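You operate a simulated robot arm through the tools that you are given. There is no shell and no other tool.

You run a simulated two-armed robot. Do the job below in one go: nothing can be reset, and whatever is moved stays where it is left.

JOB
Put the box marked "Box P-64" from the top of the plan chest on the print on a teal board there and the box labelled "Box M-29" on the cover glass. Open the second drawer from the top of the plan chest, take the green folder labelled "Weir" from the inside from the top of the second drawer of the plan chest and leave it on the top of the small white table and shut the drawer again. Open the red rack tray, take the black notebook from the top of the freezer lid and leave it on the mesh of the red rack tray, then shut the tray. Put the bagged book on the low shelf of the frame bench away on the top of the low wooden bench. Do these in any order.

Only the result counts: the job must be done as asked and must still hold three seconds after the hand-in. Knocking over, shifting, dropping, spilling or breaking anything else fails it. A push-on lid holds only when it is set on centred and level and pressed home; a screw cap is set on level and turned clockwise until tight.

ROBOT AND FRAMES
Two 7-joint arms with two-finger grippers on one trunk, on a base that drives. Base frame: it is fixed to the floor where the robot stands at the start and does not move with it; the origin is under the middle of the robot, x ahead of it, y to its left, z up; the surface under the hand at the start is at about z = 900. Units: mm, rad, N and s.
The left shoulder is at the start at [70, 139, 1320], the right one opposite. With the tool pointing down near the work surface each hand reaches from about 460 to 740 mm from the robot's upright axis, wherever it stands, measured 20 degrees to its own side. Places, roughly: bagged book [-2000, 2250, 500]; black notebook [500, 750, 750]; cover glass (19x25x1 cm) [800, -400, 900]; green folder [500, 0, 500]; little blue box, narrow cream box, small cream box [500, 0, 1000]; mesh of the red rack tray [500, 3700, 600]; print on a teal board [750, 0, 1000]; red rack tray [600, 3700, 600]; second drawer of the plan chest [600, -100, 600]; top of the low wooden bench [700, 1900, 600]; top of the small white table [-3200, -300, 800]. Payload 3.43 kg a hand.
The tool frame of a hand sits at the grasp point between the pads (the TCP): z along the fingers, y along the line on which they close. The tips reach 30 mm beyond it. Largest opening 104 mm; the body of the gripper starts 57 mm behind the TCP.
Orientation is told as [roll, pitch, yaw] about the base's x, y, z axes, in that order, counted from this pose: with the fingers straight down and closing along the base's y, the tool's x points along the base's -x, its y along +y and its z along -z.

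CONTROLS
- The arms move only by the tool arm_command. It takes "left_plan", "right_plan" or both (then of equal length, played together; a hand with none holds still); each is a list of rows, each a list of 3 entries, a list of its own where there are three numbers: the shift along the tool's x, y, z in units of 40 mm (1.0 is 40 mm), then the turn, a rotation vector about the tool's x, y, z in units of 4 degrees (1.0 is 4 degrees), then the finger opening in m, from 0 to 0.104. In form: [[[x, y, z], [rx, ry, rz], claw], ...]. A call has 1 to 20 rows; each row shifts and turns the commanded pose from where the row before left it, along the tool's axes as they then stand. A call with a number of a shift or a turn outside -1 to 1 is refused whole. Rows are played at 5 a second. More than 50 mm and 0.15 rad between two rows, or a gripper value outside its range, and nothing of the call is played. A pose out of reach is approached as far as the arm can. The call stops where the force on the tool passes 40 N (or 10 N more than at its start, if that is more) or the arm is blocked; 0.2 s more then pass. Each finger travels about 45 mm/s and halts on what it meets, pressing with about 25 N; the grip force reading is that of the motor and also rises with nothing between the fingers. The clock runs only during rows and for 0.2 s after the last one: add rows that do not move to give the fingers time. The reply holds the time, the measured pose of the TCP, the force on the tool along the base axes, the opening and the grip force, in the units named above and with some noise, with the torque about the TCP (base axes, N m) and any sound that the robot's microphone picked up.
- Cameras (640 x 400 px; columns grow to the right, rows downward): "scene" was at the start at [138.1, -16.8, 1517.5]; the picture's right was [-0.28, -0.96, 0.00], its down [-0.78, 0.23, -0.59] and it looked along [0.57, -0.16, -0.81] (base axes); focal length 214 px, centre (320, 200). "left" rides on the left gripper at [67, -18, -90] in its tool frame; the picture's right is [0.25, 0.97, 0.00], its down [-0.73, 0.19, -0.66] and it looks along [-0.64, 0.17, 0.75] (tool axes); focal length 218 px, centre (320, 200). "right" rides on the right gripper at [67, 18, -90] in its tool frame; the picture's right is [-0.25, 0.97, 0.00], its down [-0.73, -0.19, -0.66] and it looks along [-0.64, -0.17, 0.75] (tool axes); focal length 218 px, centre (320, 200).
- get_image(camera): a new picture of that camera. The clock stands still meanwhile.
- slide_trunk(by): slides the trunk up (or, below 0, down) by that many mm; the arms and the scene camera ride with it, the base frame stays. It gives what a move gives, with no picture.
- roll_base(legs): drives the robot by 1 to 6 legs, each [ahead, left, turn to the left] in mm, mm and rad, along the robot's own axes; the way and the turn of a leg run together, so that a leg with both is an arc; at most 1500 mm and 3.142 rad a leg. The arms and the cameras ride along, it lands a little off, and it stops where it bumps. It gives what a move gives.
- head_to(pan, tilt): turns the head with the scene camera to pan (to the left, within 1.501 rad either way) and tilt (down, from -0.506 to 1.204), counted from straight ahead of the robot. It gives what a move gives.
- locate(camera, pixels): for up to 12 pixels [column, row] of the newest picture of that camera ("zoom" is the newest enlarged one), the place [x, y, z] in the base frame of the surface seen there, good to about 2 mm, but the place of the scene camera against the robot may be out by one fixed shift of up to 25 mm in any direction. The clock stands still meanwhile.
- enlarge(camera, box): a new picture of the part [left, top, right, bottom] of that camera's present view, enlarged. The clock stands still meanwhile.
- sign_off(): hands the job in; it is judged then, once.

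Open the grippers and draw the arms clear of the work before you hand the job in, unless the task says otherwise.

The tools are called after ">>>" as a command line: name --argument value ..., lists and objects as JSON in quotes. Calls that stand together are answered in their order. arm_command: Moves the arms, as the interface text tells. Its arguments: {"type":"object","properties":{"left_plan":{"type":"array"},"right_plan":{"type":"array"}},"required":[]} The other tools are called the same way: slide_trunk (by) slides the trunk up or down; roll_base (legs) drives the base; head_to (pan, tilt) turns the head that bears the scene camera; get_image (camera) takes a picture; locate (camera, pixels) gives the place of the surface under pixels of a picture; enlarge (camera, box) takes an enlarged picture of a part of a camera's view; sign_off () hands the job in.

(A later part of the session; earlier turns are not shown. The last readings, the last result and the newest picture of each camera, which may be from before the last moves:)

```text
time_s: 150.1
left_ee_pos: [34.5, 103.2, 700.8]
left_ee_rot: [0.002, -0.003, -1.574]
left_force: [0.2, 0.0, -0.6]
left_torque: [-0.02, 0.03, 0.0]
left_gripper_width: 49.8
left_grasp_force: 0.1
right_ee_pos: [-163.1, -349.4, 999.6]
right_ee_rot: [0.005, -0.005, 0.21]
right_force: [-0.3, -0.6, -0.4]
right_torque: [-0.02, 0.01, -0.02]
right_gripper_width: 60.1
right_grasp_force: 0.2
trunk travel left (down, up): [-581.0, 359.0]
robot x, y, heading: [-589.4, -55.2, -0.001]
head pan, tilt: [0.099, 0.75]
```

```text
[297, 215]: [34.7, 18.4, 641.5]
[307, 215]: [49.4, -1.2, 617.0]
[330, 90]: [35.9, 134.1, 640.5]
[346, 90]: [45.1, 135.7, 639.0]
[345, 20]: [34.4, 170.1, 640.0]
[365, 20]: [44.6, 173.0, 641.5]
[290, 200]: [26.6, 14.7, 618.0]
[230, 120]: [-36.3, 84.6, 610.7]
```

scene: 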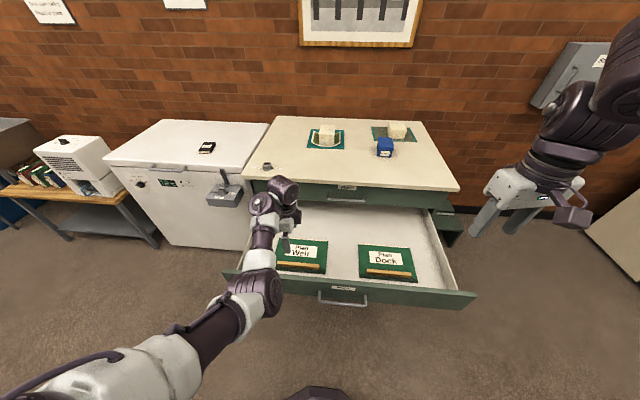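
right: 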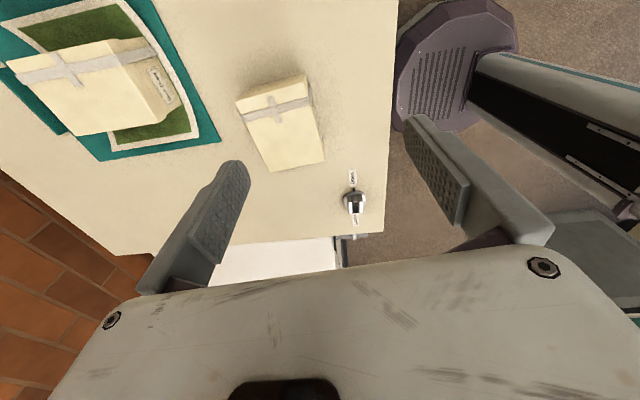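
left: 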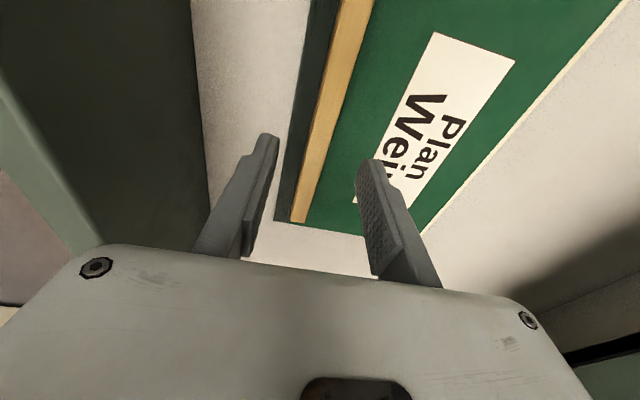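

The bar's centre is at x≈38.5. I'll shift +4 mm and descend 47 mm, so the tips end about 5 mm above the folder.

>>> arm_command --left_plan '[[[0, 0.1, 0.4], [0, 0, 0], 0.05], [[0, 0, 0.4], [0, 0, 0], 0.05], [[0, 0, 0.38], [0, 0, 0], 0.05], [[0, 0, 0], [0, 0, 0], 0.05]]'

>>> get_image --camera "left"

```text
time_s: 151.1
left_ee_pos: [39.5, 103.2, 651.4]
left_ee_rot: [0.001, -0.003, -1.572]
left_force: [0.0, 0.8, 0.1]
left_torque: [-0.02, 0.01, 0.02]
left_gripper_width: 50.2
left_grasp_force: 0.1
right_ee_pos: [-163.2, -349.9, 999.5]
right_ee_rot: [0.005, -0.005, 0.211]
right_force: [0.2, 0.6, 1.2]
right_torque: [-0.03, -0.02, 0.0]
right_gripper_width: 60.3
right_grasp_force: 0.0
trunk travel left (down, up): [-581.0, 359.0]
robot x, y, heading: [-593.0, -49.9, 0.0]
head pan, tilt: [0.099, 0.75]
```

```text
taken
```

left: 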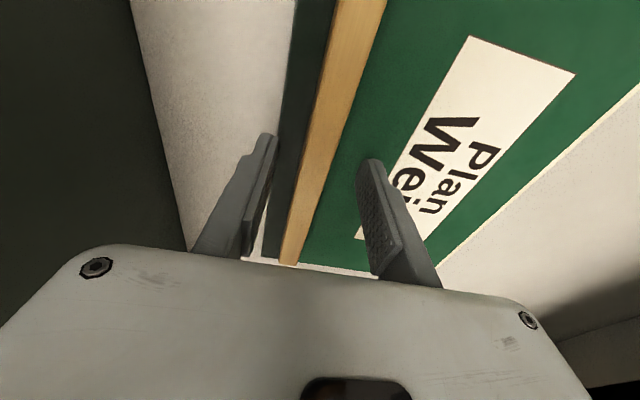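

The fingers straddle the bar with the tips at about z 621. I'll lower 2 mm more and close on it.

>>> arm_command --left_plan '[[[0, 0, 0.05], [0, 0, 0], 0.05], [[0, 0, 0], [0, 0, 0], 0.03], [[0, 0, 0], [0, 0, 0], 0.0], [[0, 0, 0], [0, 0, 0], 0.0], [[0, 0, 0], [0, 0, 0], 0.0], [[0, 0, 0], [0, 0, 0], 0.0], [[0, 0, 0], [0, 0, 0], 0.0]]'

>>> get_image --camera "left"

```text
time_s: 152.7
left_ee_pos: [40.5, 100.9, 649.7]
left_ee_rot: [0.002, -0.002, -1.572]
left_force: [0.0, 0.2, -0.2]
left_torque: [0.04, 0.04, 0.01]
left_gripper_width: 15.4
left_grasp_force: 24.7
right_ee_pos: [-163.7, -349.5, 998.8]
right_ee_rot: [0.004, -0.005, 0.212]
right_force: [-0.7, 0.4, -0.6]
right_torque: [-0.04, -0.02, 0.01]
right_gripper_width: 59.8
right_grasp_force: 0.0
trunk travel left (down, up): [-581.0, 359.0]
robot x, y, heading: [-591.8, -52.8, -0.006]
head pan, tilt: [0.099, 0.75]
```

```text
taken
```

left: 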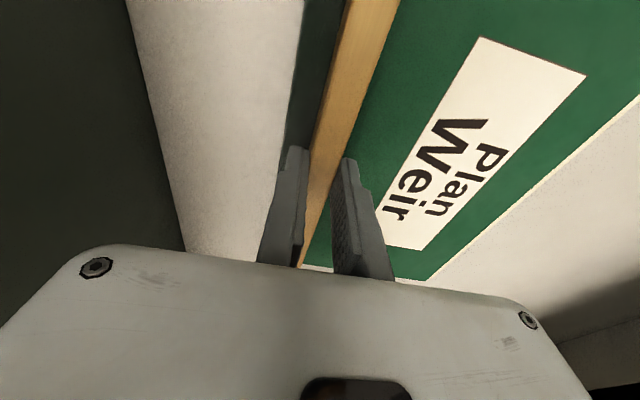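

The bar is gripped at 15.4 mm. I'll lift a few centimetres slowly and look for slip or sag.

>>> arm_command --left_plan '[[[0, 0, -0.2], [0, 0, 0], 0.0], [[0, 0, -0.3], [0, 0, 0], 0.0], [[0, 0, -0.3], [0, 0, 0], 0.0], [[0, 0, 0], [0, 0, 0], 0.0]]'

>>> get_image --camera "left"

>>> get_image --camera "scene"

```text
time_s: 153.7
left_ee_pos: [38.5, 102.5, 680.9]
left_ee_rot: [0.003, -0.006, -1.571]
left_force: [0.5, 0.3, -1.7]
left_torque: [-0.03, 0.12, 0.02]
left_gripper_width: 15.5
left_grasp_force: 24.9
right_ee_pos: [-162.7, -349.1, 998.8]
right_ee_rot: [0.006, -0.006, 0.212]
right_force: [-0.6, 0.0, 0.2]
right_torque: [-0.02, 0.02, 0.02]
right_gripper_width: 60.0
right_grasp_force: 0.0
trunk travel left (down, up): [-581.0, 359.0]
robot x, y, heading: [-592.0, -50.7, 0.0]
head pan, tilt: [0.099, 0.75]
```

```text
taken
```

left: 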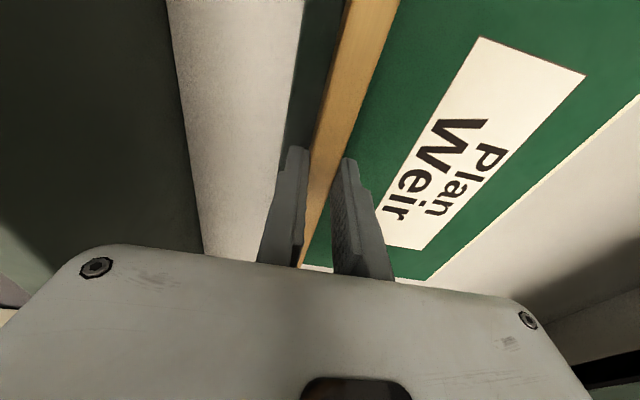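

```text
taken
```

scene: 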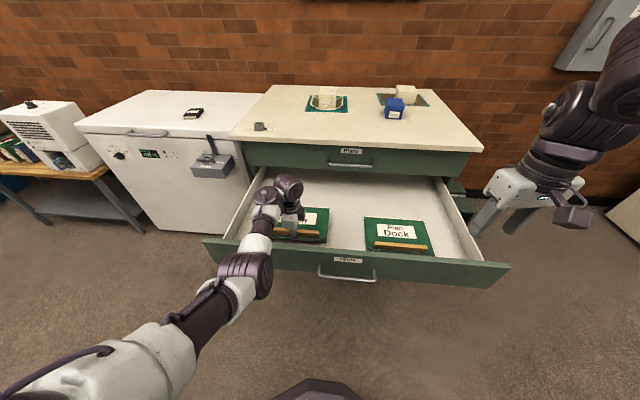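

The folder hangs level in the grip, with about 1.7 N load. I'll raise the trunk 200 mm to clear the drawer, then back away.

>>> slide_trunk --by 200

>>> roll_base --legs '[[-500, 0, 0]]'

>>> get_image --camera "scene"

>>> get_image --camera "left"

```text
time_s: 155.8
left_ee_pos: [40.1, 102.5, 880.9]
left_ee_rot: [0.001, -0.004, -1.572]
left_force: [0.4, 0.0, -0.9]
left_torque: [-0.01, 0.07, 0.0]
left_gripper_width: 15.5
left_grasp_force: 24.7
right_ee_pos: [-163.5, -349.6, 1198.2]
right_ee_rot: [0.005, -0.006, 0.212]
right_force: [1.7, 0.1, 0.5]
right_torque: [-0.02, -0.02, 0.03]
right_gripper_width: 59.7
right_grasp_force: 0.1
trunk travel left (down, up): [-781.0, 159.0]
robot x, y, heading: [-592.6, -51.4, -0.001]
head pan, tilt: [0.099, 0.75]
```

```text
time_s: 158.7
left_ee_pos: [-452.5, 99.0, 879.6]
left_ee_rot: [-0.001, -0.002, -1.579]
left_force: [0.2, 0.4, -3.1]
left_torque: [0.01, 0.06, -0.02]
left_gripper_width: 15.6
left_grasp_force: 25.1
right_ee_pos: [-659.4, -350.8, 1198.9]
right_ee_rot: [0.008, -0.004, 0.204]
right_force: [-0.1, 1.0, -0.6]
right_torque: [-0.01, -0.04, -0.03]
right_gripper_width: 60.1
right_grasp_force: 0.1
trunk travel left (down, up): [-781.0, 159.0]
robot x, y, heading: [-1086.3, -52.2, -0.009]
head pan, tilt: [0.099, 0.75]
```

```text
taken
```

scene: 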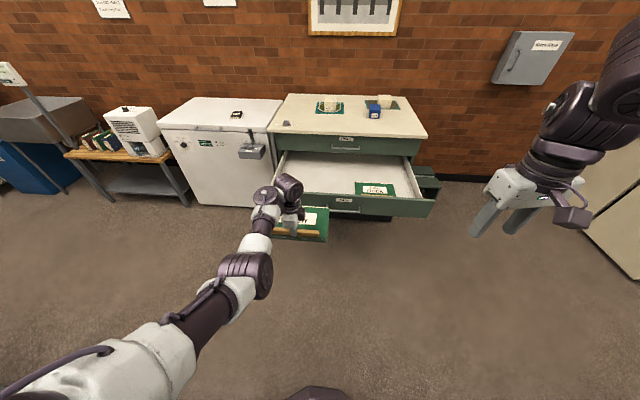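

```text
taken
```

left: 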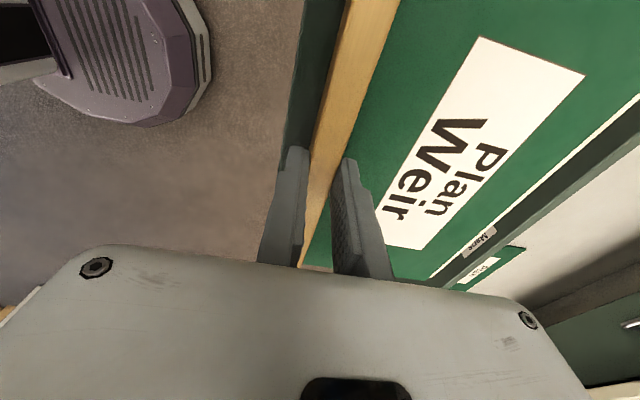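

I have the folder and the drawer is clear. I'll turn left 90° and look toward −x for the white table.

>>> roll_base --legs '[[0, 0, 1.571]]'

>>> head_to --pan 1.2 --tilt 0.45

>>> get_image --camera "scene"

```text
time_s: 162.9
left_ee_pos: [-1210.3, 585.9, 881.3]
left_ee_rot: [0.002, -0.004, -0.047]
left_force: [-0.6, -1.0, -2.0]
left_torque: [-0.08, -0.04, 0.04]
left_gripper_width: 15.3
left_grasp_force: 25.3
right_ee_pos: [-770.1, 364.4, 1199.8]
right_ee_rot: [0.006, -0.006, 1.737]
right_force: [-0.2, 0.0, 0.3]
right_torque: [-0.01, -0.01, 0.0]
right_gripper_width: 60.0
right_grasp_force: 0.0
trunk travel left (down, up): [-781.0, 159.0]
robot x, y, heading: [-1086.3, -49.1, 1.521]
head pan, tilt: [0.099, 0.75]
```

```text
time_s: 164.2
left_ee_pos: [-1211.1, 585.4, 880.8]
left_ee_rot: [0.001, -0.005, -0.048]
left_force: [0.4, -0.3, -1.1]
left_torque: [-0.03, 0.06, 0.0]
left_gripper_width: 15.5
left_grasp_force: 25.1
right_ee_pos: [-770.0, 364.2, 1198.4]
right_ee_rot: [0.004, -0.005, 1.737]
right_force: [0.0, -0.5, 0.1]
right_torque: [0.01, 0.0, -0.02]
right_gripper_width: 60.1
right_grasp_force: 0.1
trunk travel left (down, up): [-781.0, 159.0]
robot x, y, heading: [-1081.9, -50.3, 1.522]
head pan, tilt: [1.201, 0.45]
```

```text
taken
```

scene: 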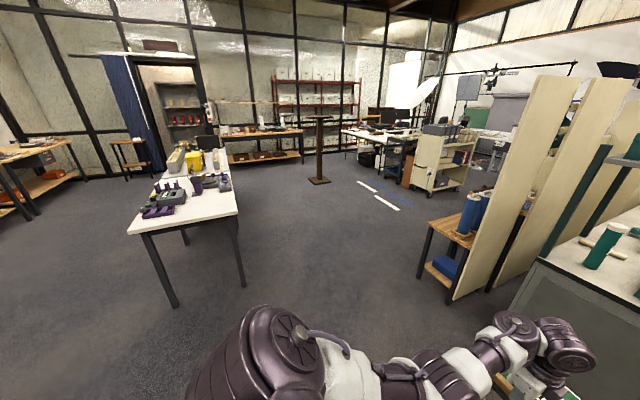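

A white table with tools on it is at (190,200). I'll locate its top to see whether it matches (−3200,−300,800).

>>> locate --camera "scene" --pixels '[[130, 230], [237, 213], [160, 180], [225, 165], [210, 200], [185, 215], [235, 195], [150, 212], [180, 190], [218, 155], [60, 145], [125, 140]]'

>>> enlarge --camera "scene" --box '[100, 130, 270, 250]'

```text
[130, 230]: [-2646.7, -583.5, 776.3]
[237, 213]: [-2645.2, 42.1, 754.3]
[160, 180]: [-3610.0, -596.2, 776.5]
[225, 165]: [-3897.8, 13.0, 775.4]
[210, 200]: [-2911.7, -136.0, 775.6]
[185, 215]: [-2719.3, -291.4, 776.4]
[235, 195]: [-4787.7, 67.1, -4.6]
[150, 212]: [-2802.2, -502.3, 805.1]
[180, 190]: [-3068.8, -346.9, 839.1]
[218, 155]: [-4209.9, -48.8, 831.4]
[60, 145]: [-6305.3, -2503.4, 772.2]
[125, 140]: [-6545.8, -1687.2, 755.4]
```

```text
3.33 times, centred on (185, 190) of scene
```

zoom: 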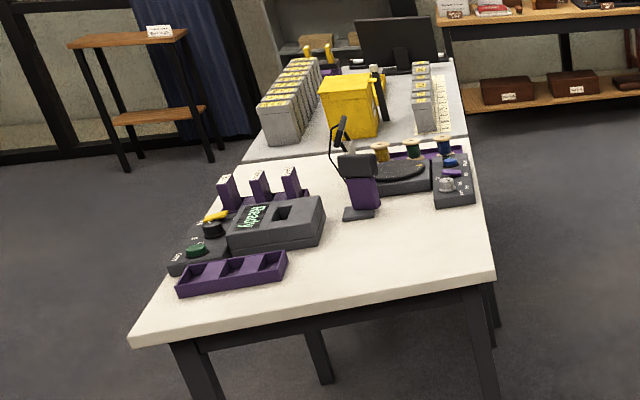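

It matches: the white top is at z≈776, from x −2647 backwards, y −585 to 42. There is free space at its front right. I'll locate the obstacles around that space in the zoom.

>>> locate --camera "zoom" --pixels '[[345, 220], [378, 215], [320, 243], [287, 275], [400, 292], [490, 275], [470, 205], [437, 205], [400, 240], [180, 297], [135, 340], [245, 160]]'

```text
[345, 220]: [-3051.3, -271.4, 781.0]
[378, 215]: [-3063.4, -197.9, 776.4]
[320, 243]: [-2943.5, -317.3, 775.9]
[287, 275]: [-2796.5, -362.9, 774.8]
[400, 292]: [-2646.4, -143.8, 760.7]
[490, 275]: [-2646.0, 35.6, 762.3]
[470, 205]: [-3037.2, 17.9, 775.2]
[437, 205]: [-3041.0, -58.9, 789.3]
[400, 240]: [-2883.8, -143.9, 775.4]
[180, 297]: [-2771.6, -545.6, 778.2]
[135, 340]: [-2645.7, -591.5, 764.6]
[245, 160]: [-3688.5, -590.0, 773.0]
```

The free patch is about x −2650 to −3030, y −310 to +20, big enough for the 173×240 folder. I'll turn to face −x and then drive up to about x −2200.

>>> roll_base --legs '[[0, 0, 1.65]]'

>>> head_to --pan 0.0 --tilt 0.6

>>> get_image --camera "scene"

```text
time_s: 168.6
left_ee_pos: [-1709.4, -225.3, 881.6]
left_ee_rot: [0.002, -0.003, 1.603]
left_force: [-0.6, -0.1, -2.1]
left_torque: [-0.02, -0.11, 0.0]
left_gripper_width: 15.8
left_grasp_force: 24.9
right_ee_pos: [-1522.1, 233.2, 1198.9]
right_ee_rot: [0.006, -0.006, -2.897]
right_force: [0.0, -0.2, 0.3]
right_torque: [-0.02, -0.01, 0.01]
right_gripper_width: 60.0
right_grasp_force: 0.1
trunk travel left (down, up): [-781.0, 159.0]
robot x, y, heading: [-1087.2, -47.5, -3.108]
head pan, tilt: [1.201, 0.45]
```

```text
time_s: 170.0
left_ee_pos: [-1709.9, -225.0, 881.4]
left_ee_rot: [0.002, -0.004, 1.605]
left_force: [-0.4, -1.1, -2.7]
left_torque: [0.02, -0.1, -0.01]
left_gripper_width: 15.7
left_grasp_force: 25.3
right_ee_pos: [-1522.3, 232.8, 1199.9]
right_ee_rot: [0.005, -0.006, -2.898]
right_force: [0.1, -0.7, 0.9]
right_torque: [-0.02, 0.05, 0.0]
right_gripper_width: 60.0
right_grasp_force: 0.0
trunk travel left (down, up): [-781.0, 159.0]
robot x, y, heading: [-1088.0, -47.4, -3.11]
head pan, tilt: [0.0, 0.6]
```

```text
taken
```

scene: 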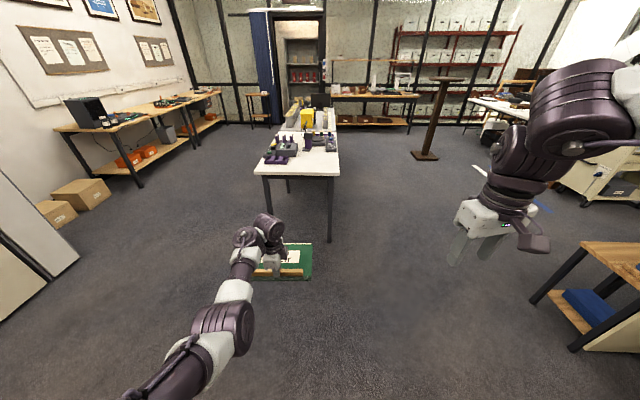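

The way to the table is clear. I'll trim the heading and drive 1110 mm ahead and about 60 mm right.

>>> roll_base --legs '[[0, 0, -0.031], [1000, -60, 0]]'

>>> get_image --camera "scene"

```text
time_s: 175.6
left_ee_pos: [-2722.7, -159.6, 880.9]
left_ee_rot: [0.001, -0.003, 1.581]
left_force: [0.6, -0.1, -1.7]
left_torque: [0.04, -0.06, -0.01]
left_gripper_width: 15.4
left_grasp_force: 25.2
right_ee_pos: [-2526.8, 294.1, 1199.0]
right_ee_rot: [0.005, -0.003, -2.917]
right_force: [0.5, -0.4, -0.5]
right_torque: [0.0, 0.03, -0.01]
right_gripper_width: 59.8
right_grasp_force: 0.0
trunk travel left (down, up): [-781.0, 159.0]
robot x, y, heading: [-2096.8, 1.1, -3.128]
head pan, tilt: [0.0, 0.6]
```

```text
taken
```

scene: 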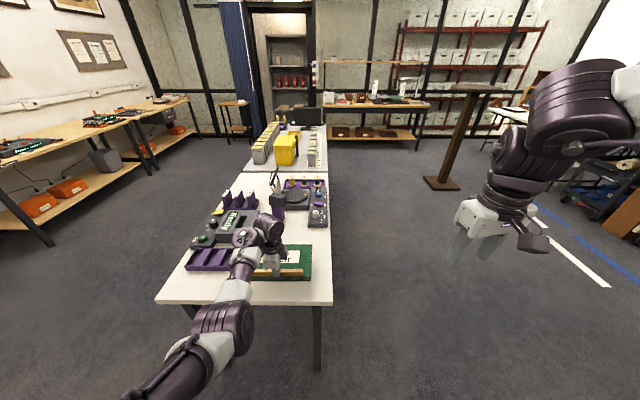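

The folder now hovers over the table's front right. I'll zoom in to check clearances to the devices before moving further.

>>> enlarge --camera "scene" --box '[150, 160, 350, 310]'

>>> get_image --camera "left"

```text
2.67 times, centred on (250, 235) of scene
```

zoom: 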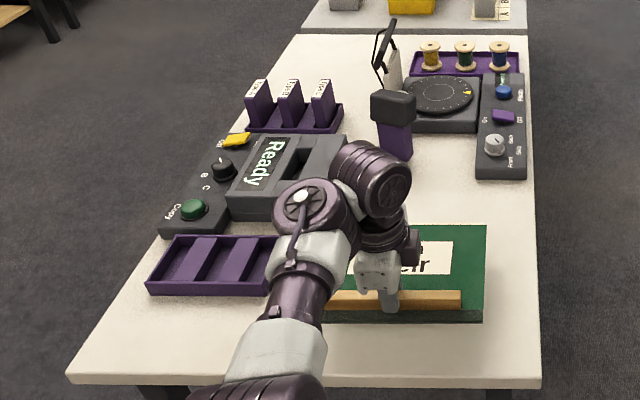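

```text
taken
```

left: 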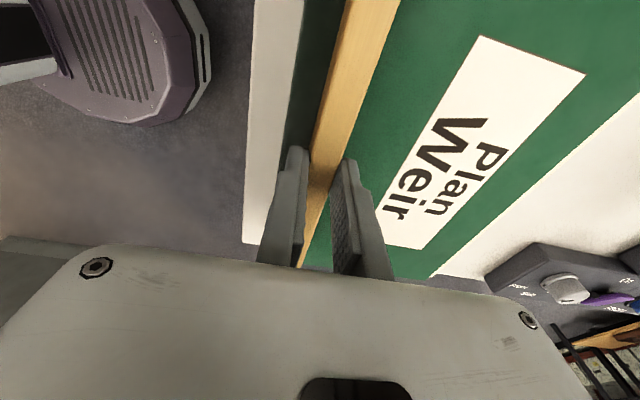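

The folder lies between the tray and the table's right edge. I'll check the table height next to it with the left camera.

>>> locate --camera "left" --pixels '[[268, 120], [258, 200], [250, 235], [480, 235], [560, 190], [600, 160], [510, 290], [430, 272]]'

```text
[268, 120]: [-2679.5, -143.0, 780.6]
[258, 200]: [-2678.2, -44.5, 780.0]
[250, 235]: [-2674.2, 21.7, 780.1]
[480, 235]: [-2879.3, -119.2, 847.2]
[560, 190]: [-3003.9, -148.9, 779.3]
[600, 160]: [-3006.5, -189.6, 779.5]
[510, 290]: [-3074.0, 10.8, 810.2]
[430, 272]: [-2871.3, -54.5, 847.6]
```

The table is at z=780 and the folder's underside at about 843. I'll lower the trunk 56 mm, then feel down gently.

>>> slide_trunk --by -56

>>> arm_command --left_plan '[[[0, 0, 0.06], [0, 0, 0], 0.0], [[0, 0, 0.06], [0, 0, 0], 0.0], [[0, 0, 0], [0, 0, 0], 0.0]]'

```text
time_s: 176.6
left_ee_pos: [-2724.4, -158.6, 827.1]
left_ee_rot: [0.001, -0.003, 1.581]
left_force: [0.2, -0.3, -1.2]
left_torque: [0.0, -0.08, -0.02]
left_gripper_width: 15.4
left_grasp_force: 25.0
right_ee_pos: [-2525.1, 294.9, 1143.4]
right_ee_rot: [0.006, -0.005, -2.918]
right_force: [-0.1, 0.5, -0.1]
right_torque: [-0.01, 0.04, 0.04]
right_gripper_width: 59.8
right_grasp_force: 0.0
trunk travel left (down, up): [-725.0, 215.0]
robot x, y, heading: [-2099.7, 5.6, -3.135]
head pan, tilt: [0.0, 0.6]
```

```text
time_s: 177.4
left_ee_pos: [-2724.1, -158.3, 819.7]
left_ee_rot: [0.003, -0.004, 1.579]
left_force: [0.1, -0.2, -1.9]
left_torque: [-0.01, -0.08, 0.01]
left_gripper_width: 15.5
left_grasp_force: 25.1
right_ee_pos: [-2527.3, 295.0, 1144.2]
right_ee_rot: [0.005, -0.004, -2.919]
right_force: [-0.1, -0.5, 0.4]
right_torque: [-0.03, 0.03, 0.03]
right_gripper_width: 60.0
right_grasp_force: 0.0
trunk travel left (down, up): [-725.0, 215.0]
robot x, y, heading: [-2096.0, 2.0, -3.129]
head pan, tilt: [0.0, 0.6]
```

At 819.7 there's still no contact, so I'll go down about 2 mm more.

>>> arm_command --left_plan '[[[0, 0, 0.03], [0, 0, 0], 0.0], [[0, 0, 0.03], [0, 0, 0], 0.0], [[0, 0, 0], [0, 0, 0], 0.0]]'

```text
time_s: 178.2
left_ee_pos: [-2723.7, -159.2, 818.8]
left_ee_rot: [0.005, -0.003, 1.581]
left_force: [-1.4, 0.1, 4.5]
left_torque: [-0.09, -0.02, -0.06]
left_gripper_width: 15.4
left_grasp_force: 25.4
right_ee_pos: [-2526.6, 295.0, 1143.5]
right_ee_rot: [0.006, -0.005, -2.918]
right_force: [0.3, -0.7, -0.4]
right_torque: [0.01, -0.01, 0.01]
right_gripper_width: 59.9
right_grasp_force: 0.0
trunk travel left (down, up): [-725.0, 215.0]
robot x, y, heading: [-2095.8, 2.6, -3.133]
head pan, tilt: [0.0, 0.6]
```

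The folder is on the table (+4.5 N). I'll open to 50 mm, then rise straight up.

>>> arm_command --left_plan '[[[0, 0, 0], [0, 0, 0], 0.03], [[0, 0, 0], [0, 0, 0], 0.05], [[0, 0, 0], [0, 0, 0], 0.05], [[0, 0, 0], [0, 0, 0], 0.05], [[0, 0, -0.4], [0, 0, 0], 0.05], [[0, 0, -0.6], [0, 0, 0], 0.05], [[0, 0, -0.8], [0, 0, 0], 0.05], [[0, 0, -0.8], [0, 0, 0], 0.05]]'

>>> slide_trunk --by 150

>>> get_image --camera "scene"

>>> get_image --camera "left"

```text
time_s: 180.0
left_ee_pos: [-2725.3, -157.6, 912.4]
left_ee_rot: [0.004, -0.002, 1.579]
left_force: [0.2, -0.2, -0.7]
left_torque: [0.0, 0.02, 0.03]
left_gripper_width: 50.2
left_grasp_force: 0.1
left hand out of reach, approached as far as the arm can: row 8
right_ee_pos: [-2525.0, 294.3, 1143.5]
right_ee_rot: [0.005, -0.006, -2.92]
right_force: [-0.1, 0.5, 0.5]
right_torque: [0.0, 0.01, -0.01]
right_gripper_width: 59.9
right_grasp_force: 0.1
trunk travel left (down, up): [-725.0, 215.0]
robot x, y, heading: [-2095.2, 0.6, -3.127]
head pan, tilt: [0.0, 0.6]
```

```text
time_s: 181.7
left_ee_pos: [-2726.2, -160.0, 1062.9]
left_ee_rot: [0.004, -0.005, 1.581]
left_force: [-0.9, 0.7, 0.0]
left_torque: [-0.04, -0.01, 0.01]
left_gripper_width: 50.2
left_grasp_force: 0.0
right_ee_pos: [-2526.0, 294.3, 1292.6]
right_ee_rot: [0.005, -0.005, -2.92]
right_force: [0.1, -0.7, 0.0]
right_torque: [0.01, -0.01, -0.03]
right_gripper_width: 60.2
right_grasp_force: 0.0
trunk travel left (down, up): [-875.0, 65.0]
robot x, y, heading: [-2093.7, 1.8, -3.133]
head pan, tilt: [0.0, 0.6]
```

```text
taken
```

scene: 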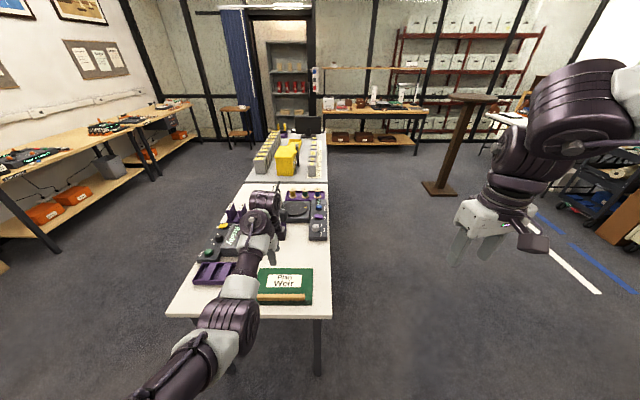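

```text
taken
```

left: 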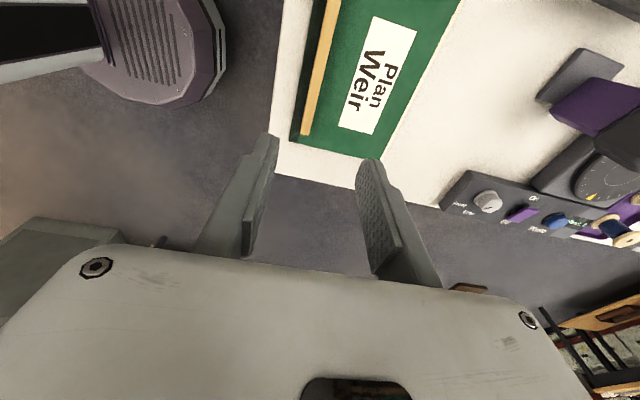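

The Weir folder lies flat on the small white table. Next is the bagged book at the frame bench, so I'll back off 400 mm, turn right to face +y and look.

>>> roll_base --legs '[[-400, 0, 0], [0, 0, -1.6]]'

>>> head_to --pan 0.0 --tilt 0.4

>>> get_image --camera "scene"

```text
time_s: 188.2
left_ee_pos: [-1819.8, 644.6, 1061.7]
left_ee_rot: [0.002, -0.004, -0.037]
left_force: [0.0, -1.2, 0.0]
left_torque: [0.02, -0.01, 0.03]
left_gripper_width: 50.0
left_grasp_force: 0.0
right_ee_pos: [-1375.9, 422.6, 1294.4]
right_ee_rot: [0.005, -0.005, 1.747]
right_force: [0.3, 0.2, 0.2]
right_torque: [0.04, 0.02, -0.03]
right_gripper_width: 60.2
right_grasp_force: 0.1
trunk travel left (down, up): [-875.0, 65.0]
robot x, y, heading: [-1692.2, 9.6, 1.532]
head pan, tilt: [0.0, 0.6]
```

```text
time_s: 188.9
left_ee_pos: [-1818.6, 644.1, 1062.1]
left_ee_rot: [0.002, -0.004, -0.038]
left_force: [-0.3, 0.5, -0.2]
left_torque: [-0.02, -0.02, -0.01]
left_gripper_width: 50.1
left_grasp_force: 0.1
right_ee_pos: [-1377.1, 423.4, 1293.6]
right_ee_rot: [0.003, -0.006, 1.746]
right_force: [-0.1, 0.0, -0.3]
right_torque: [-0.02, -0.01, 0.0]
right_gripper_width: 60.0
right_grasp_force: 0.1
trunk travel left (down, up): [-875.0, 65.0]
robot x, y, heading: [-1690.7, 5.0, 1.535]
head pan, tilt: [0.0, 0.4]
```

```text
taken
```

scene: 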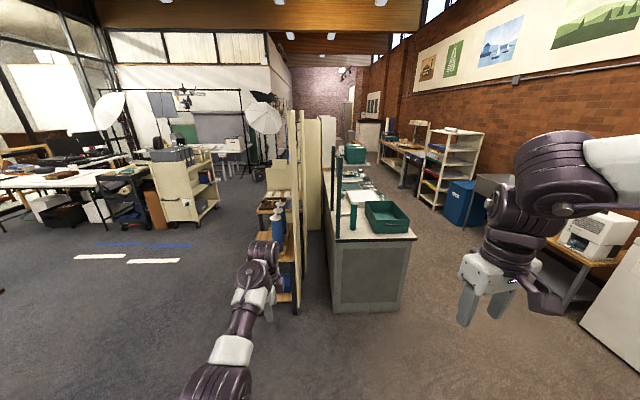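

Ahead there is a bench with wooden shelves at about (275,230), between the panels and the aisle. I'll zoom there and locate.

>>> enlarge --camera "scene" --box '[230, 150, 350, 310]'

>>> locate --camera "scene" --pixels '[[272, 208], [268, 222], [282, 260], [285, 290], [278, 225], [300, 260], [270, 200], [283, 185], [335, 250], [345, 310], [400, 308], [200, 200]]'

```text
2.50 times, centred on (290, 230) of scene
```

zoom: 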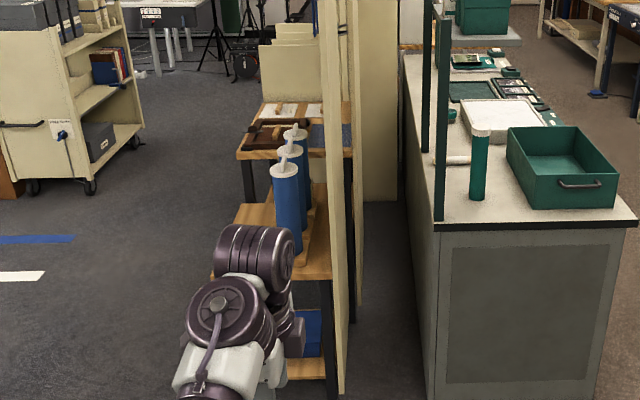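

```text
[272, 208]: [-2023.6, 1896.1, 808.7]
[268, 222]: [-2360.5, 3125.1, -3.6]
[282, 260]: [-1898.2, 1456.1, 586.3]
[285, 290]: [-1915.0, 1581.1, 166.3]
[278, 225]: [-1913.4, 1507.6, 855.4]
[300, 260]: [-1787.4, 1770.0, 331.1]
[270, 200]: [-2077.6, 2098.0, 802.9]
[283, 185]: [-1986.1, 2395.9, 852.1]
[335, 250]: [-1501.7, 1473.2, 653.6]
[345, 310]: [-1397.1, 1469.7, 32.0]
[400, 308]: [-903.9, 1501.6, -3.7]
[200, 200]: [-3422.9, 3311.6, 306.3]
```

The wooden-topped bench at y≈1900–2400, top z≈803, looks like the frame bench; its open side faces the aisle at −x. I'll drive 400 mm ahead and 1000 mm left, then look again before going up the aisle.

>>> roll_base --legs '[[400, 0, 0], [0, 1000, 0]]'

>>> head_to --pan -0.2 --tilt 0.5

>>> get_image --camera "scene"

```text
time_s: 196.2
left_ee_pos: [-2809.7, 1083.9, 1061.2]
left_ee_rot: [0.001, -0.003, -0.039]
left_force: [0.8, 0.4, 0.7]
left_torque: [-0.02, 0.0, 0.0]
left_gripper_width: 50.0
left_grasp_force: 0.1
right_ee_pos: [-2367.4, 862.3, 1293.3]
right_ee_rot: [0.006, -0.006, 1.746]
right_force: [0.7, 0.1, -1.1]
right_torque: [0.03, 0.01, -0.02]
right_gripper_width: 59.9
right_grasp_force: 0.1
trunk travel left (down, up): [-875.0, 65.0]
robot x, y, heading: [-2677.0, 443.3, 1.536]
head pan, tilt: [0.0, 0.4]
```

```text
time_s: 196.9
left_ee_pos: [-2810.9, 1084.6, 1062.5]
left_ee_rot: [0.003, -0.004, -0.04]
left_force: [0.7, -0.2, 0.2]
left_torque: [-0.03, -0.01, -0.01]
left_gripper_width: 50.1
left_grasp_force: 0.1
right_ee_pos: [-2368.0, 861.8, 1294.6]
right_ee_rot: [0.004, -0.004, 1.746]
right_force: [-0.1, -0.5, 0.4]
right_torque: [0.02, -0.01, -0.02]
right_gripper_width: 60.2
right_grasp_force: 0.2
trunk travel left (down, up): [-875.0, 65.0]
robot x, y, heading: [-2680.2, 443.9, 1.535]
head pan, tilt: [-0.201, 0.499]
```

```text
taken
```

scene: 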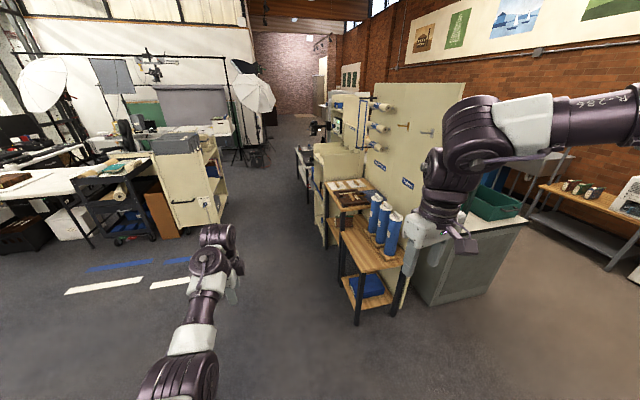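

There is a bench with blue bottles and a low shelf, and behind it a bench with a frame on top. I'll zoom in on both.

>>> enlarge --camera "scene" --box '[290, 140, 430, 330]'

>>> locate --camera "scene" --pixels '[[350, 195], [335, 190], [360, 240], [345, 232], [370, 285], [355, 300], [330, 235], [345, 215], [370, 205], [325, 185], [375, 265], [395, 255]]'

```text
2.11 times, centred on (360, 235) of scene
```

zoom: 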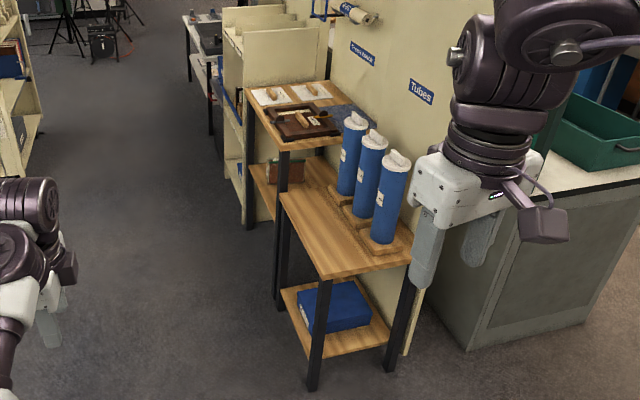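

```text
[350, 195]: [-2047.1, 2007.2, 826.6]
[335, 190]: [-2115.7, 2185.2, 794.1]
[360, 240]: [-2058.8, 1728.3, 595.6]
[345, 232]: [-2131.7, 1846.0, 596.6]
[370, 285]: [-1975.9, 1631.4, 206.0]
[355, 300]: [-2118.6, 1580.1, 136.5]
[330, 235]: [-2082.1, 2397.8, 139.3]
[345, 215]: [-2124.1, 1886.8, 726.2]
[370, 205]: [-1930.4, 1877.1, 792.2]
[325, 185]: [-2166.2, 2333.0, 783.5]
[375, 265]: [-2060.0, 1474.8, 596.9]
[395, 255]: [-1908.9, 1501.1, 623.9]
```

The frame bench has its top at z≈794, spans y≈1890–2400, and a low shelf is visible with an object on it. I'll locate that object and the carts on the left of the aisle.

>>> locate --camera "scene" --pixels '[[344, 221], [348, 217], [340, 225], [125, 235], [160, 220], [205, 220], [228, 190], [320, 200], [318, 245], [240, 165], [310, 170], [180, 238]]'

```text
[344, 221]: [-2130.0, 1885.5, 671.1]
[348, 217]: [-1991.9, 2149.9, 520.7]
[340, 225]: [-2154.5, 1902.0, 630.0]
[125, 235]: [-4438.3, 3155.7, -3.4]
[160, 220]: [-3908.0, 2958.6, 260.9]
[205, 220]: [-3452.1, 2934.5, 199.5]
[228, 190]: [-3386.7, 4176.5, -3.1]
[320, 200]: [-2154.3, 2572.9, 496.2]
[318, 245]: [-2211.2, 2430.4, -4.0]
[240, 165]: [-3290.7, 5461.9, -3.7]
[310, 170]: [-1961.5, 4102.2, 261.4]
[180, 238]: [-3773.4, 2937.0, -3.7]
```

The aisle is about 1.3 m wide there. I'll drive up to about (−2800,2200) and turn to face the bench (+x).

>>> roll_base --legs '[[900, 100, 0], [860, 80, 0], [0, 0, -1.565]]'

>>> head_to --pan 0.0 --tilt 0.7

>>> get_image --camera "scene"

```text
time_s: 209.5
left_ee_pos: [-2185.0, 2419.6, 1061.6]
left_ee_rot: [-0.001, 0.001, -1.517]
left_force: [-0.5, 0.9, -0.5]
left_torque: [0.01, 0.0, 0.0]
left_gripper_width: 49.8
left_grasp_force: 0.0
right_ee_pos: [-2373.2, 1952.9, 1293.4]
right_ee_rot: [0.005, -0.004, 0.247]
right_force: [-0.1, 0.7, -0.1]
right_torque: [0.01, 0.01, 0.03]
right_gripper_width: 59.9
right_grasp_force: 0.0
trunk travel left (down, up): [-875.0, 65.0]
robot x, y, heading: [-2808.1, 2231.5, 0.032]
head pan, tilt: [-0.201, 0.499]
stopped in leg 3: the force on the tool passed its limit at 56 N (the readings are from after the stop); the commanded pose is now the measured one
```

```text
time_s: 210.3
left_ee_pos: [-2184.7, 2419.4, 1062.2]
left_ee_rot: [-0.001, 0.002, -1.519]
left_force: [0.5, 0.1, -0.3]
left_torque: [-0.02, -0.01, 0.03]
left_gripper_width: 49.8
left_grasp_force: 0.0
right_ee_pos: [-2373.3, 1952.8, 1293.5]
right_ee_rot: [0.004, -0.006, 0.246]
right_force: [-0.3, 0.6, -0.5]
right_torque: [0.02, -0.03, 0.02]
right_gripper_width: 60.0
right_grasp_force: 0.1
trunk travel left (down, up): [-875.0, 65.0]
robot x, y, heading: [-2809.7, 2236.8, 0.033]
head pan, tilt: [0.0, 0.7]
```

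```text
taken
```

scene: 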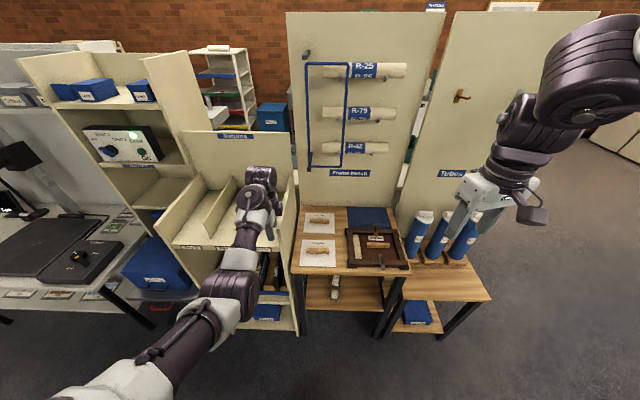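

The left hand touched something during the turn (56 N stop); the hand is beside the "Returns" cabinet now. I'll inspect what it touched.

>>> get_image --camera "left"

>>> enlarge --camera "scene" --box '[150, 120, 420, 340]'

>>> locate --camera "scene" --pixels '[[235, 140], [290, 180], [292, 200], [225, 200], [200, 220], [180, 240], [290, 240], [300, 130], [185, 130], [205, 60]]'

```text
taken
```

left: 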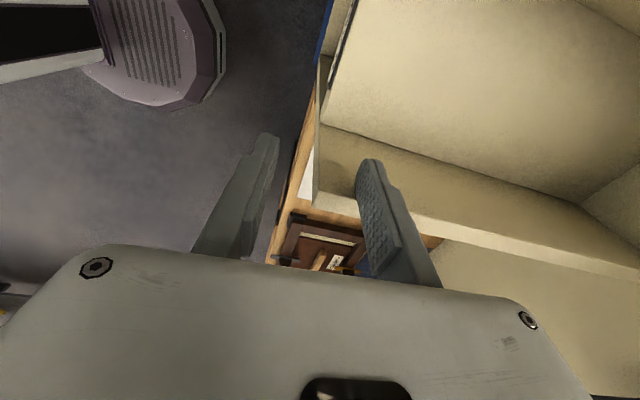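

```text
1.82 times, centred on (285, 230) of scene
```

zoom: 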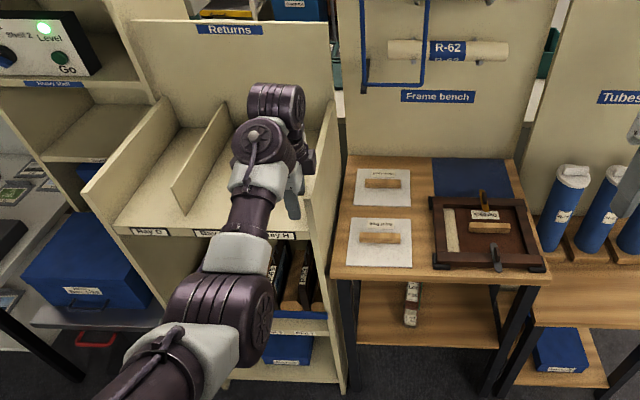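

```text
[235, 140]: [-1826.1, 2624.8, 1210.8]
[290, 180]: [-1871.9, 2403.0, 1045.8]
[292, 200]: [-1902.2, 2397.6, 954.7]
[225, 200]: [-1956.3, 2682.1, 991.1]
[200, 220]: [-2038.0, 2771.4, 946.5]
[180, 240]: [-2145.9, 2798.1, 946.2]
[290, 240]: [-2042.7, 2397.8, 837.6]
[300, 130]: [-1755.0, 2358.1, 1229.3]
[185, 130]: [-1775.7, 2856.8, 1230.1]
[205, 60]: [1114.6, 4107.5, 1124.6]
```

The hand brushed the side panel of the fixed Returns cabinet (y≈2400); nothing looks displaced. I'll back straight out 250 mm, then lower the trunk to look under the frame bench.

>>> roll_base --legs '[[-250, 0, 0], [0, -30, -0.033]]'

>>> slide_trunk --by -500

>>> head_to --pan 0.0 --tilt 0.4

>>> get_image --camera "scene"

```text
time_s: 212.5
left_ee_pos: [-2428.1, 2369.4, 1060.4]
left_ee_rot: [-0.001, -0.005, -1.547]
left_force: [-0.3, 0.4, -0.4]
left_torque: [-0.09, 0.04, 0.01]
left_gripper_width: 50.0
left_grasp_force: 0.0
right_ee_pos: [-2631.6, 1910.1, 1294.9]
right_ee_rot: [-0.003, -0.004, 0.22]
right_force: [0.5, 1.7, 0.7]
right_torque: [-0.12, 0.0, -0.01]
right_gripper_width: 60.2
right_grasp_force: 0.0
trunk travel left (down, up): [-875.0, 65.0]
robot x, y, heading: [-3062.7, 2195.4, 0.012]
head pan, tilt: [0.0, 0.7]
```

```text
refused: -500 is not a number from -400 to 400
```

```text
time_s: 213.3
left_ee_pos: [-2430.1, 2364.3, 1060.7]
left_ee_rot: [-0.002, 0.004, -1.546]
left_force: [0.0, 0.2, 0.4]
left_torque: [-0.02, 0.0, 0.02]
left_gripper_width: 49.9
left_grasp_force: 0.0
right_ee_pos: [-2631.5, 1901.0, 1292.9]
right_ee_rot: [0.005, -0.003, 0.218]
right_force: [0.4, 0.5, -0.4]
right_torque: [0.0, 0.03, 0.0]
right_gripper_width: 60.2
right_grasp_force: 0.0
trunk travel left (down, up): [-875.0, 65.0]
robot x, y, heading: [-3061.2, 2198.2, 0.008]
head pan, tilt: [0.0, 0.4]
```

```text
taken
```

scene: 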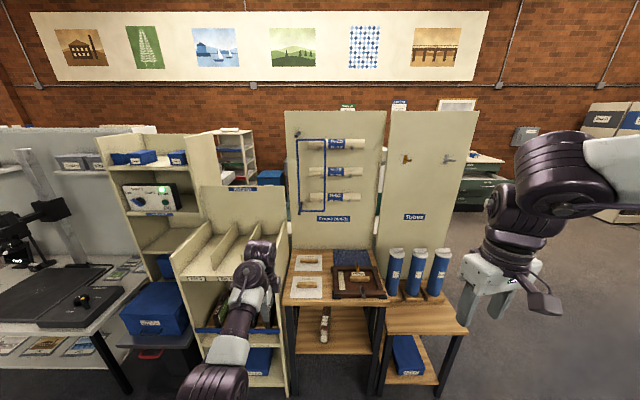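

The hand is clear. The trunk step limit is 400, so I'll lower 400 and look under the frame bench top.

>>> slide_trunk --by -400

>>> get_image --camera "scene"

>>> enlarge --camera "scene" --box '[270, 160, 400, 300]'

```text
time_s: 217.2
left_ee_pos: [-2429.3, 2362.9, 661.6]
left_ee_rot: [-0.001, 0.003, -1.547]
left_force: [0.4, -0.1, 0.9]
left_torque: [0.03, -0.01, 0.03]
left_gripper_width: 50.1
left_grasp_force: 0.0
right_ee_pos: [-2631.3, 1901.3, 893.4]
right_ee_rot: [0.005, -0.005, 0.218]
right_force: [0.0, -0.1, 0.2]
right_torque: [-0.01, 0.01, 0.01]
right_gripper_width: 60.2
right_grasp_force: 0.1
trunk travel left (down, up): [-475.0, 465.0]
robot x, y, heading: [-3061.8, 2194.9, 0.009]
head pan, tilt: [0.0, 0.4]
```

```text
taken
```

scene: 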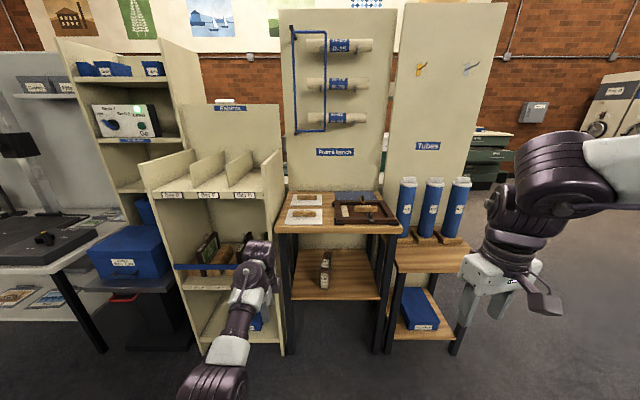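

```text
2.86 times, centred on (335, 230) of scene
```

zoom: 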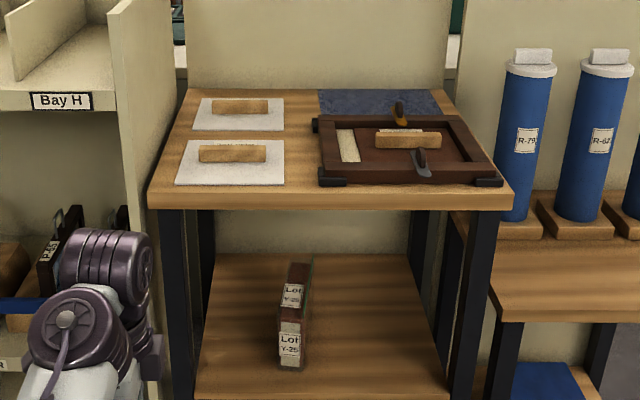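

The bagged book stands at zoom (293,315) on the low shelf, narrow side toward me. I'll zoom in tighter and locate it.

>>> enlarge --camera "scene" --box '[295, 235, 365, 300]'

>>> locate --camera "zoom" --pixels '[[255, 130], [300, 150], [255, 300], [300, 300], [275, 330], [310, 110], [320, 250], [230, 330], [400, 330], [280, 170]]'

```text
6.15 times, centred on (330, 268) of scene
```

zoom: 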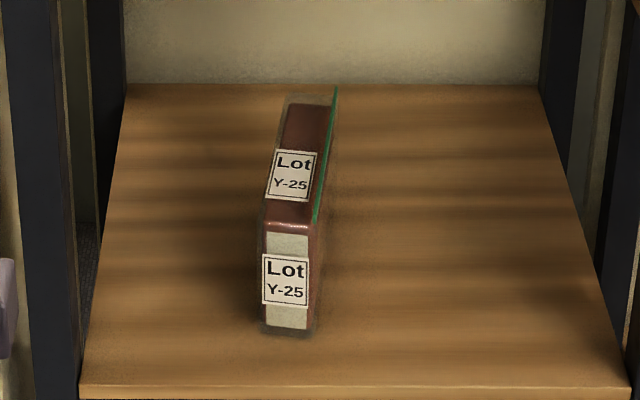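

```text
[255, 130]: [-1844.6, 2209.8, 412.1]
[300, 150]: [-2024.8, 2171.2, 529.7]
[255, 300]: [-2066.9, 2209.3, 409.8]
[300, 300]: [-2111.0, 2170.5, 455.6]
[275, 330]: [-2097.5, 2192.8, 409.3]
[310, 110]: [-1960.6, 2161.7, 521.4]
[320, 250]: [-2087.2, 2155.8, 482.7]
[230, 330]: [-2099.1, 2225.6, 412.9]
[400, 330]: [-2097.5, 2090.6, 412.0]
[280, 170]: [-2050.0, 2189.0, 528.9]
```

The book stands upright: front at x≈−2127, y≈2165–2192, z 416–533, on the shelf under the top. I'll grip it across its thickness with the hand pitched about 60° forward, coming in from the aisle. First I'll turn the left hand's yaw back to 0 and lower it a little in free space.

>>> arm_command --left_plan '[[[0, 0, 0.2], [0, 0, -1], 0.08], [[0, 0, 0.2], [0, 0, -1], 0.08], [[0, 0, 0.2], [0, 0, -1], 0.08], [[0, 0, 0.2], [0, 0, -1], 0.08], [[0, 0, 0.2], [0, 0, -1], 0.08], [[0, 0, 0.2], [0, 0, -1], 0.08], [[0, 0, 0.2], [0, 0, -1], 0.08], [[0, 0, 0.2], [0, 0, -1], 0.08], [[0, 0, 0.2], [0, 0, -1], 0.08], [[0, 0, 0.2], [0, 0, -1], 0.08], [[0, 0, 0], [0, 0, -1], 0.08], [[0, 0, 0], [0, 0, -1], 0.08], [[0, 0, 0], [0, 0, -1], 0.08], [[0, 0, 0], [0, 0, -1], 0.08], [[0, 0, 0], [0, 0, -1], 0.08], [[0, 0, 0], [0, 0, -1], 0.08], [[0, 0, 0], [0, 0, -1], 0.08], [[0, 0, 0], [0, 0, -1], 0.08], [[0, 0, 0], [0, 0, -1], 0.08], [[0, 0, 0], [0, 0, -1], 0.08]]'

>>> arm_command --left_plan '[[[0, 0, 0], [0, 0, -1], 0.08], [[0, 0, 0], [0, 0, -1], 0.08], [[0, 0, 0], [0, -1, 0], 0.08], [[0, 0, 0], [0, -1, 0], 0.08], [[0, 0, 0], [0, -1, 0], 0.08], [[0, 0, 0], [0, -1, 0], 0.08], [[0, 0, 0], [0, -1, 0], 0.08], [[0, 0, 0], [0, -1, 0], 0.08], [[0, 0, 0], [0, -1, 0], 0.08], [[0, 0, 0], [0, -1, 0], 0.08], [[0, 0, 0], [0, -1, 0], 0.08], [[0, 0, 0], [0, -1, 0], 0.08], [[0, 0, 0], [0, -1, 0], 0.08], [[0, 0, 0], [0, -1, 0], 0.08], [[0, 0, 0], [0, -1, 0], 0.08], [[0, 0, 0], [0, -1, 0], 0.08], [[0, 0, 0], [0, -1, 0], 0.08]]'

```text
time_s: 221.4
left_ee_pos: [-2429.9, 2363.0, 582.0]
left_ee_rot: [0.004, 0.002, -0.147]
left_force: [0.0, 0.1, -0.3]
left_torque: [0.02, 0.01, 0.0]
left_gripper_width: 80.0
left_grasp_force: 0.1
right_ee_pos: [-2632.0, 1901.8, 893.0]
right_ee_rot: [0.006, -0.006, 0.217]
right_force: [-0.2, -0.6, -0.3]
right_torque: [-0.01, 0.0, 0.01]
right_gripper_width: 60.1
right_grasp_force: 0.0
trunk travel left (down, up): [-475.0, 465.0]
robot x, y, heading: [-3059.7, 2196.0, 0.011]
head pan, tilt: [0.0, 0.4]
```

```text
time_s: 225.0
left_ee_pos: [-2430.6, 2363.7, 582.1]
left_ee_rot: [0.004, -1.047, -0.015]
left_force: [0.2, -0.6, -0.3]
left_torque: [0.04, -0.04, -0.02]
left_gripper_width: 79.9
left_grasp_force: 0.1
right_ee_pos: [-2631.1, 1901.4, 892.2]
right_ee_rot: [0.005, -0.006, 0.217]
right_force: [0.3, -0.4, 0.2]
right_torque: [0.01, 0.04, 0.02]
right_gripper_width: 59.9
right_grasp_force: 0.1
trunk travel left (down, up): [-475.0, 465.0]
robot x, y, heading: [-3059.8, 2196.4, 0.009]
head pan, tilt: [0.0, 0.4]
```

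The hand is pitched 60°, closing along y. I'll drive 185 mm right to line up with the book, lower the trunk 92 mm, and look with the left camera.

>>> roll_base --legs '[[0, -185, 0]]'

>>> slide_trunk --by -92

>>> get_image --camera "left"

>>> get_image --camera "scene"

```text
time_s: 226.5
left_ee_pos: [-2428.7, 2179.2, 581.1]
left_ee_rot: [0.006, -1.046, -0.02]
left_force: [0.3, -0.2, -0.1]
left_torque: [-0.01, 0.0, 0.0]
left_gripper_width: 79.8
left_grasp_force: 0.0
right_ee_pos: [-2631.3, 1715.2, 893.5]
right_ee_rot: [0.004, -0.005, 0.217]
right_force: [0.0, -0.3, 1.0]
right_torque: [0.01, 0.0, 0.01]
right_gripper_width: 60.2
right_grasp_force: 0.1
trunk travel left (down, up): [-475.0, 465.0]
robot x, y, heading: [-3062.4, 2008.0, 0.002]
head pan, tilt: [0.0, 0.4]
```

```text
time_s: 227.8
left_ee_pos: [-2429.8, 2179.4, 489.9]
left_ee_rot: [0.004, -1.045, -0.018]
left_force: [0.1, 0.1, 0.2]
left_torque: [-0.03, 0.03, 0.01]
left_gripper_width: 80.0
left_grasp_force: 0.0
right_ee_pos: [-2632.7, 1716.9, 801.8]
right_ee_rot: [0.005, -0.005, 0.217]
right_force: [-1.0, -0.2, 0.2]
right_torque: [-0.02, 0.03, 0.01]
right_gripper_width: 60.2
right_grasp_force: 0.0
trunk travel left (down, up): [-383.0, 557.0]
robot x, y, heading: [-3061.2, 2010.3, 0.005]
head pan, tilt: [0.0, 0.4]
```

```text
taken
```

left: 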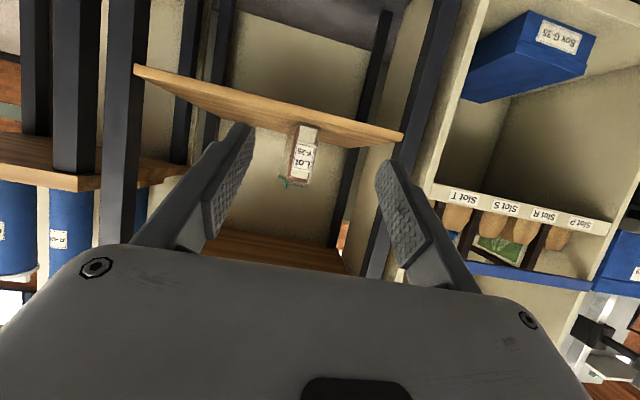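

```text
taken
```

scene: 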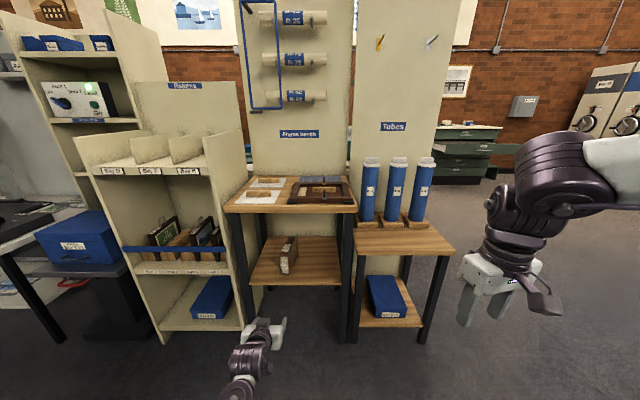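

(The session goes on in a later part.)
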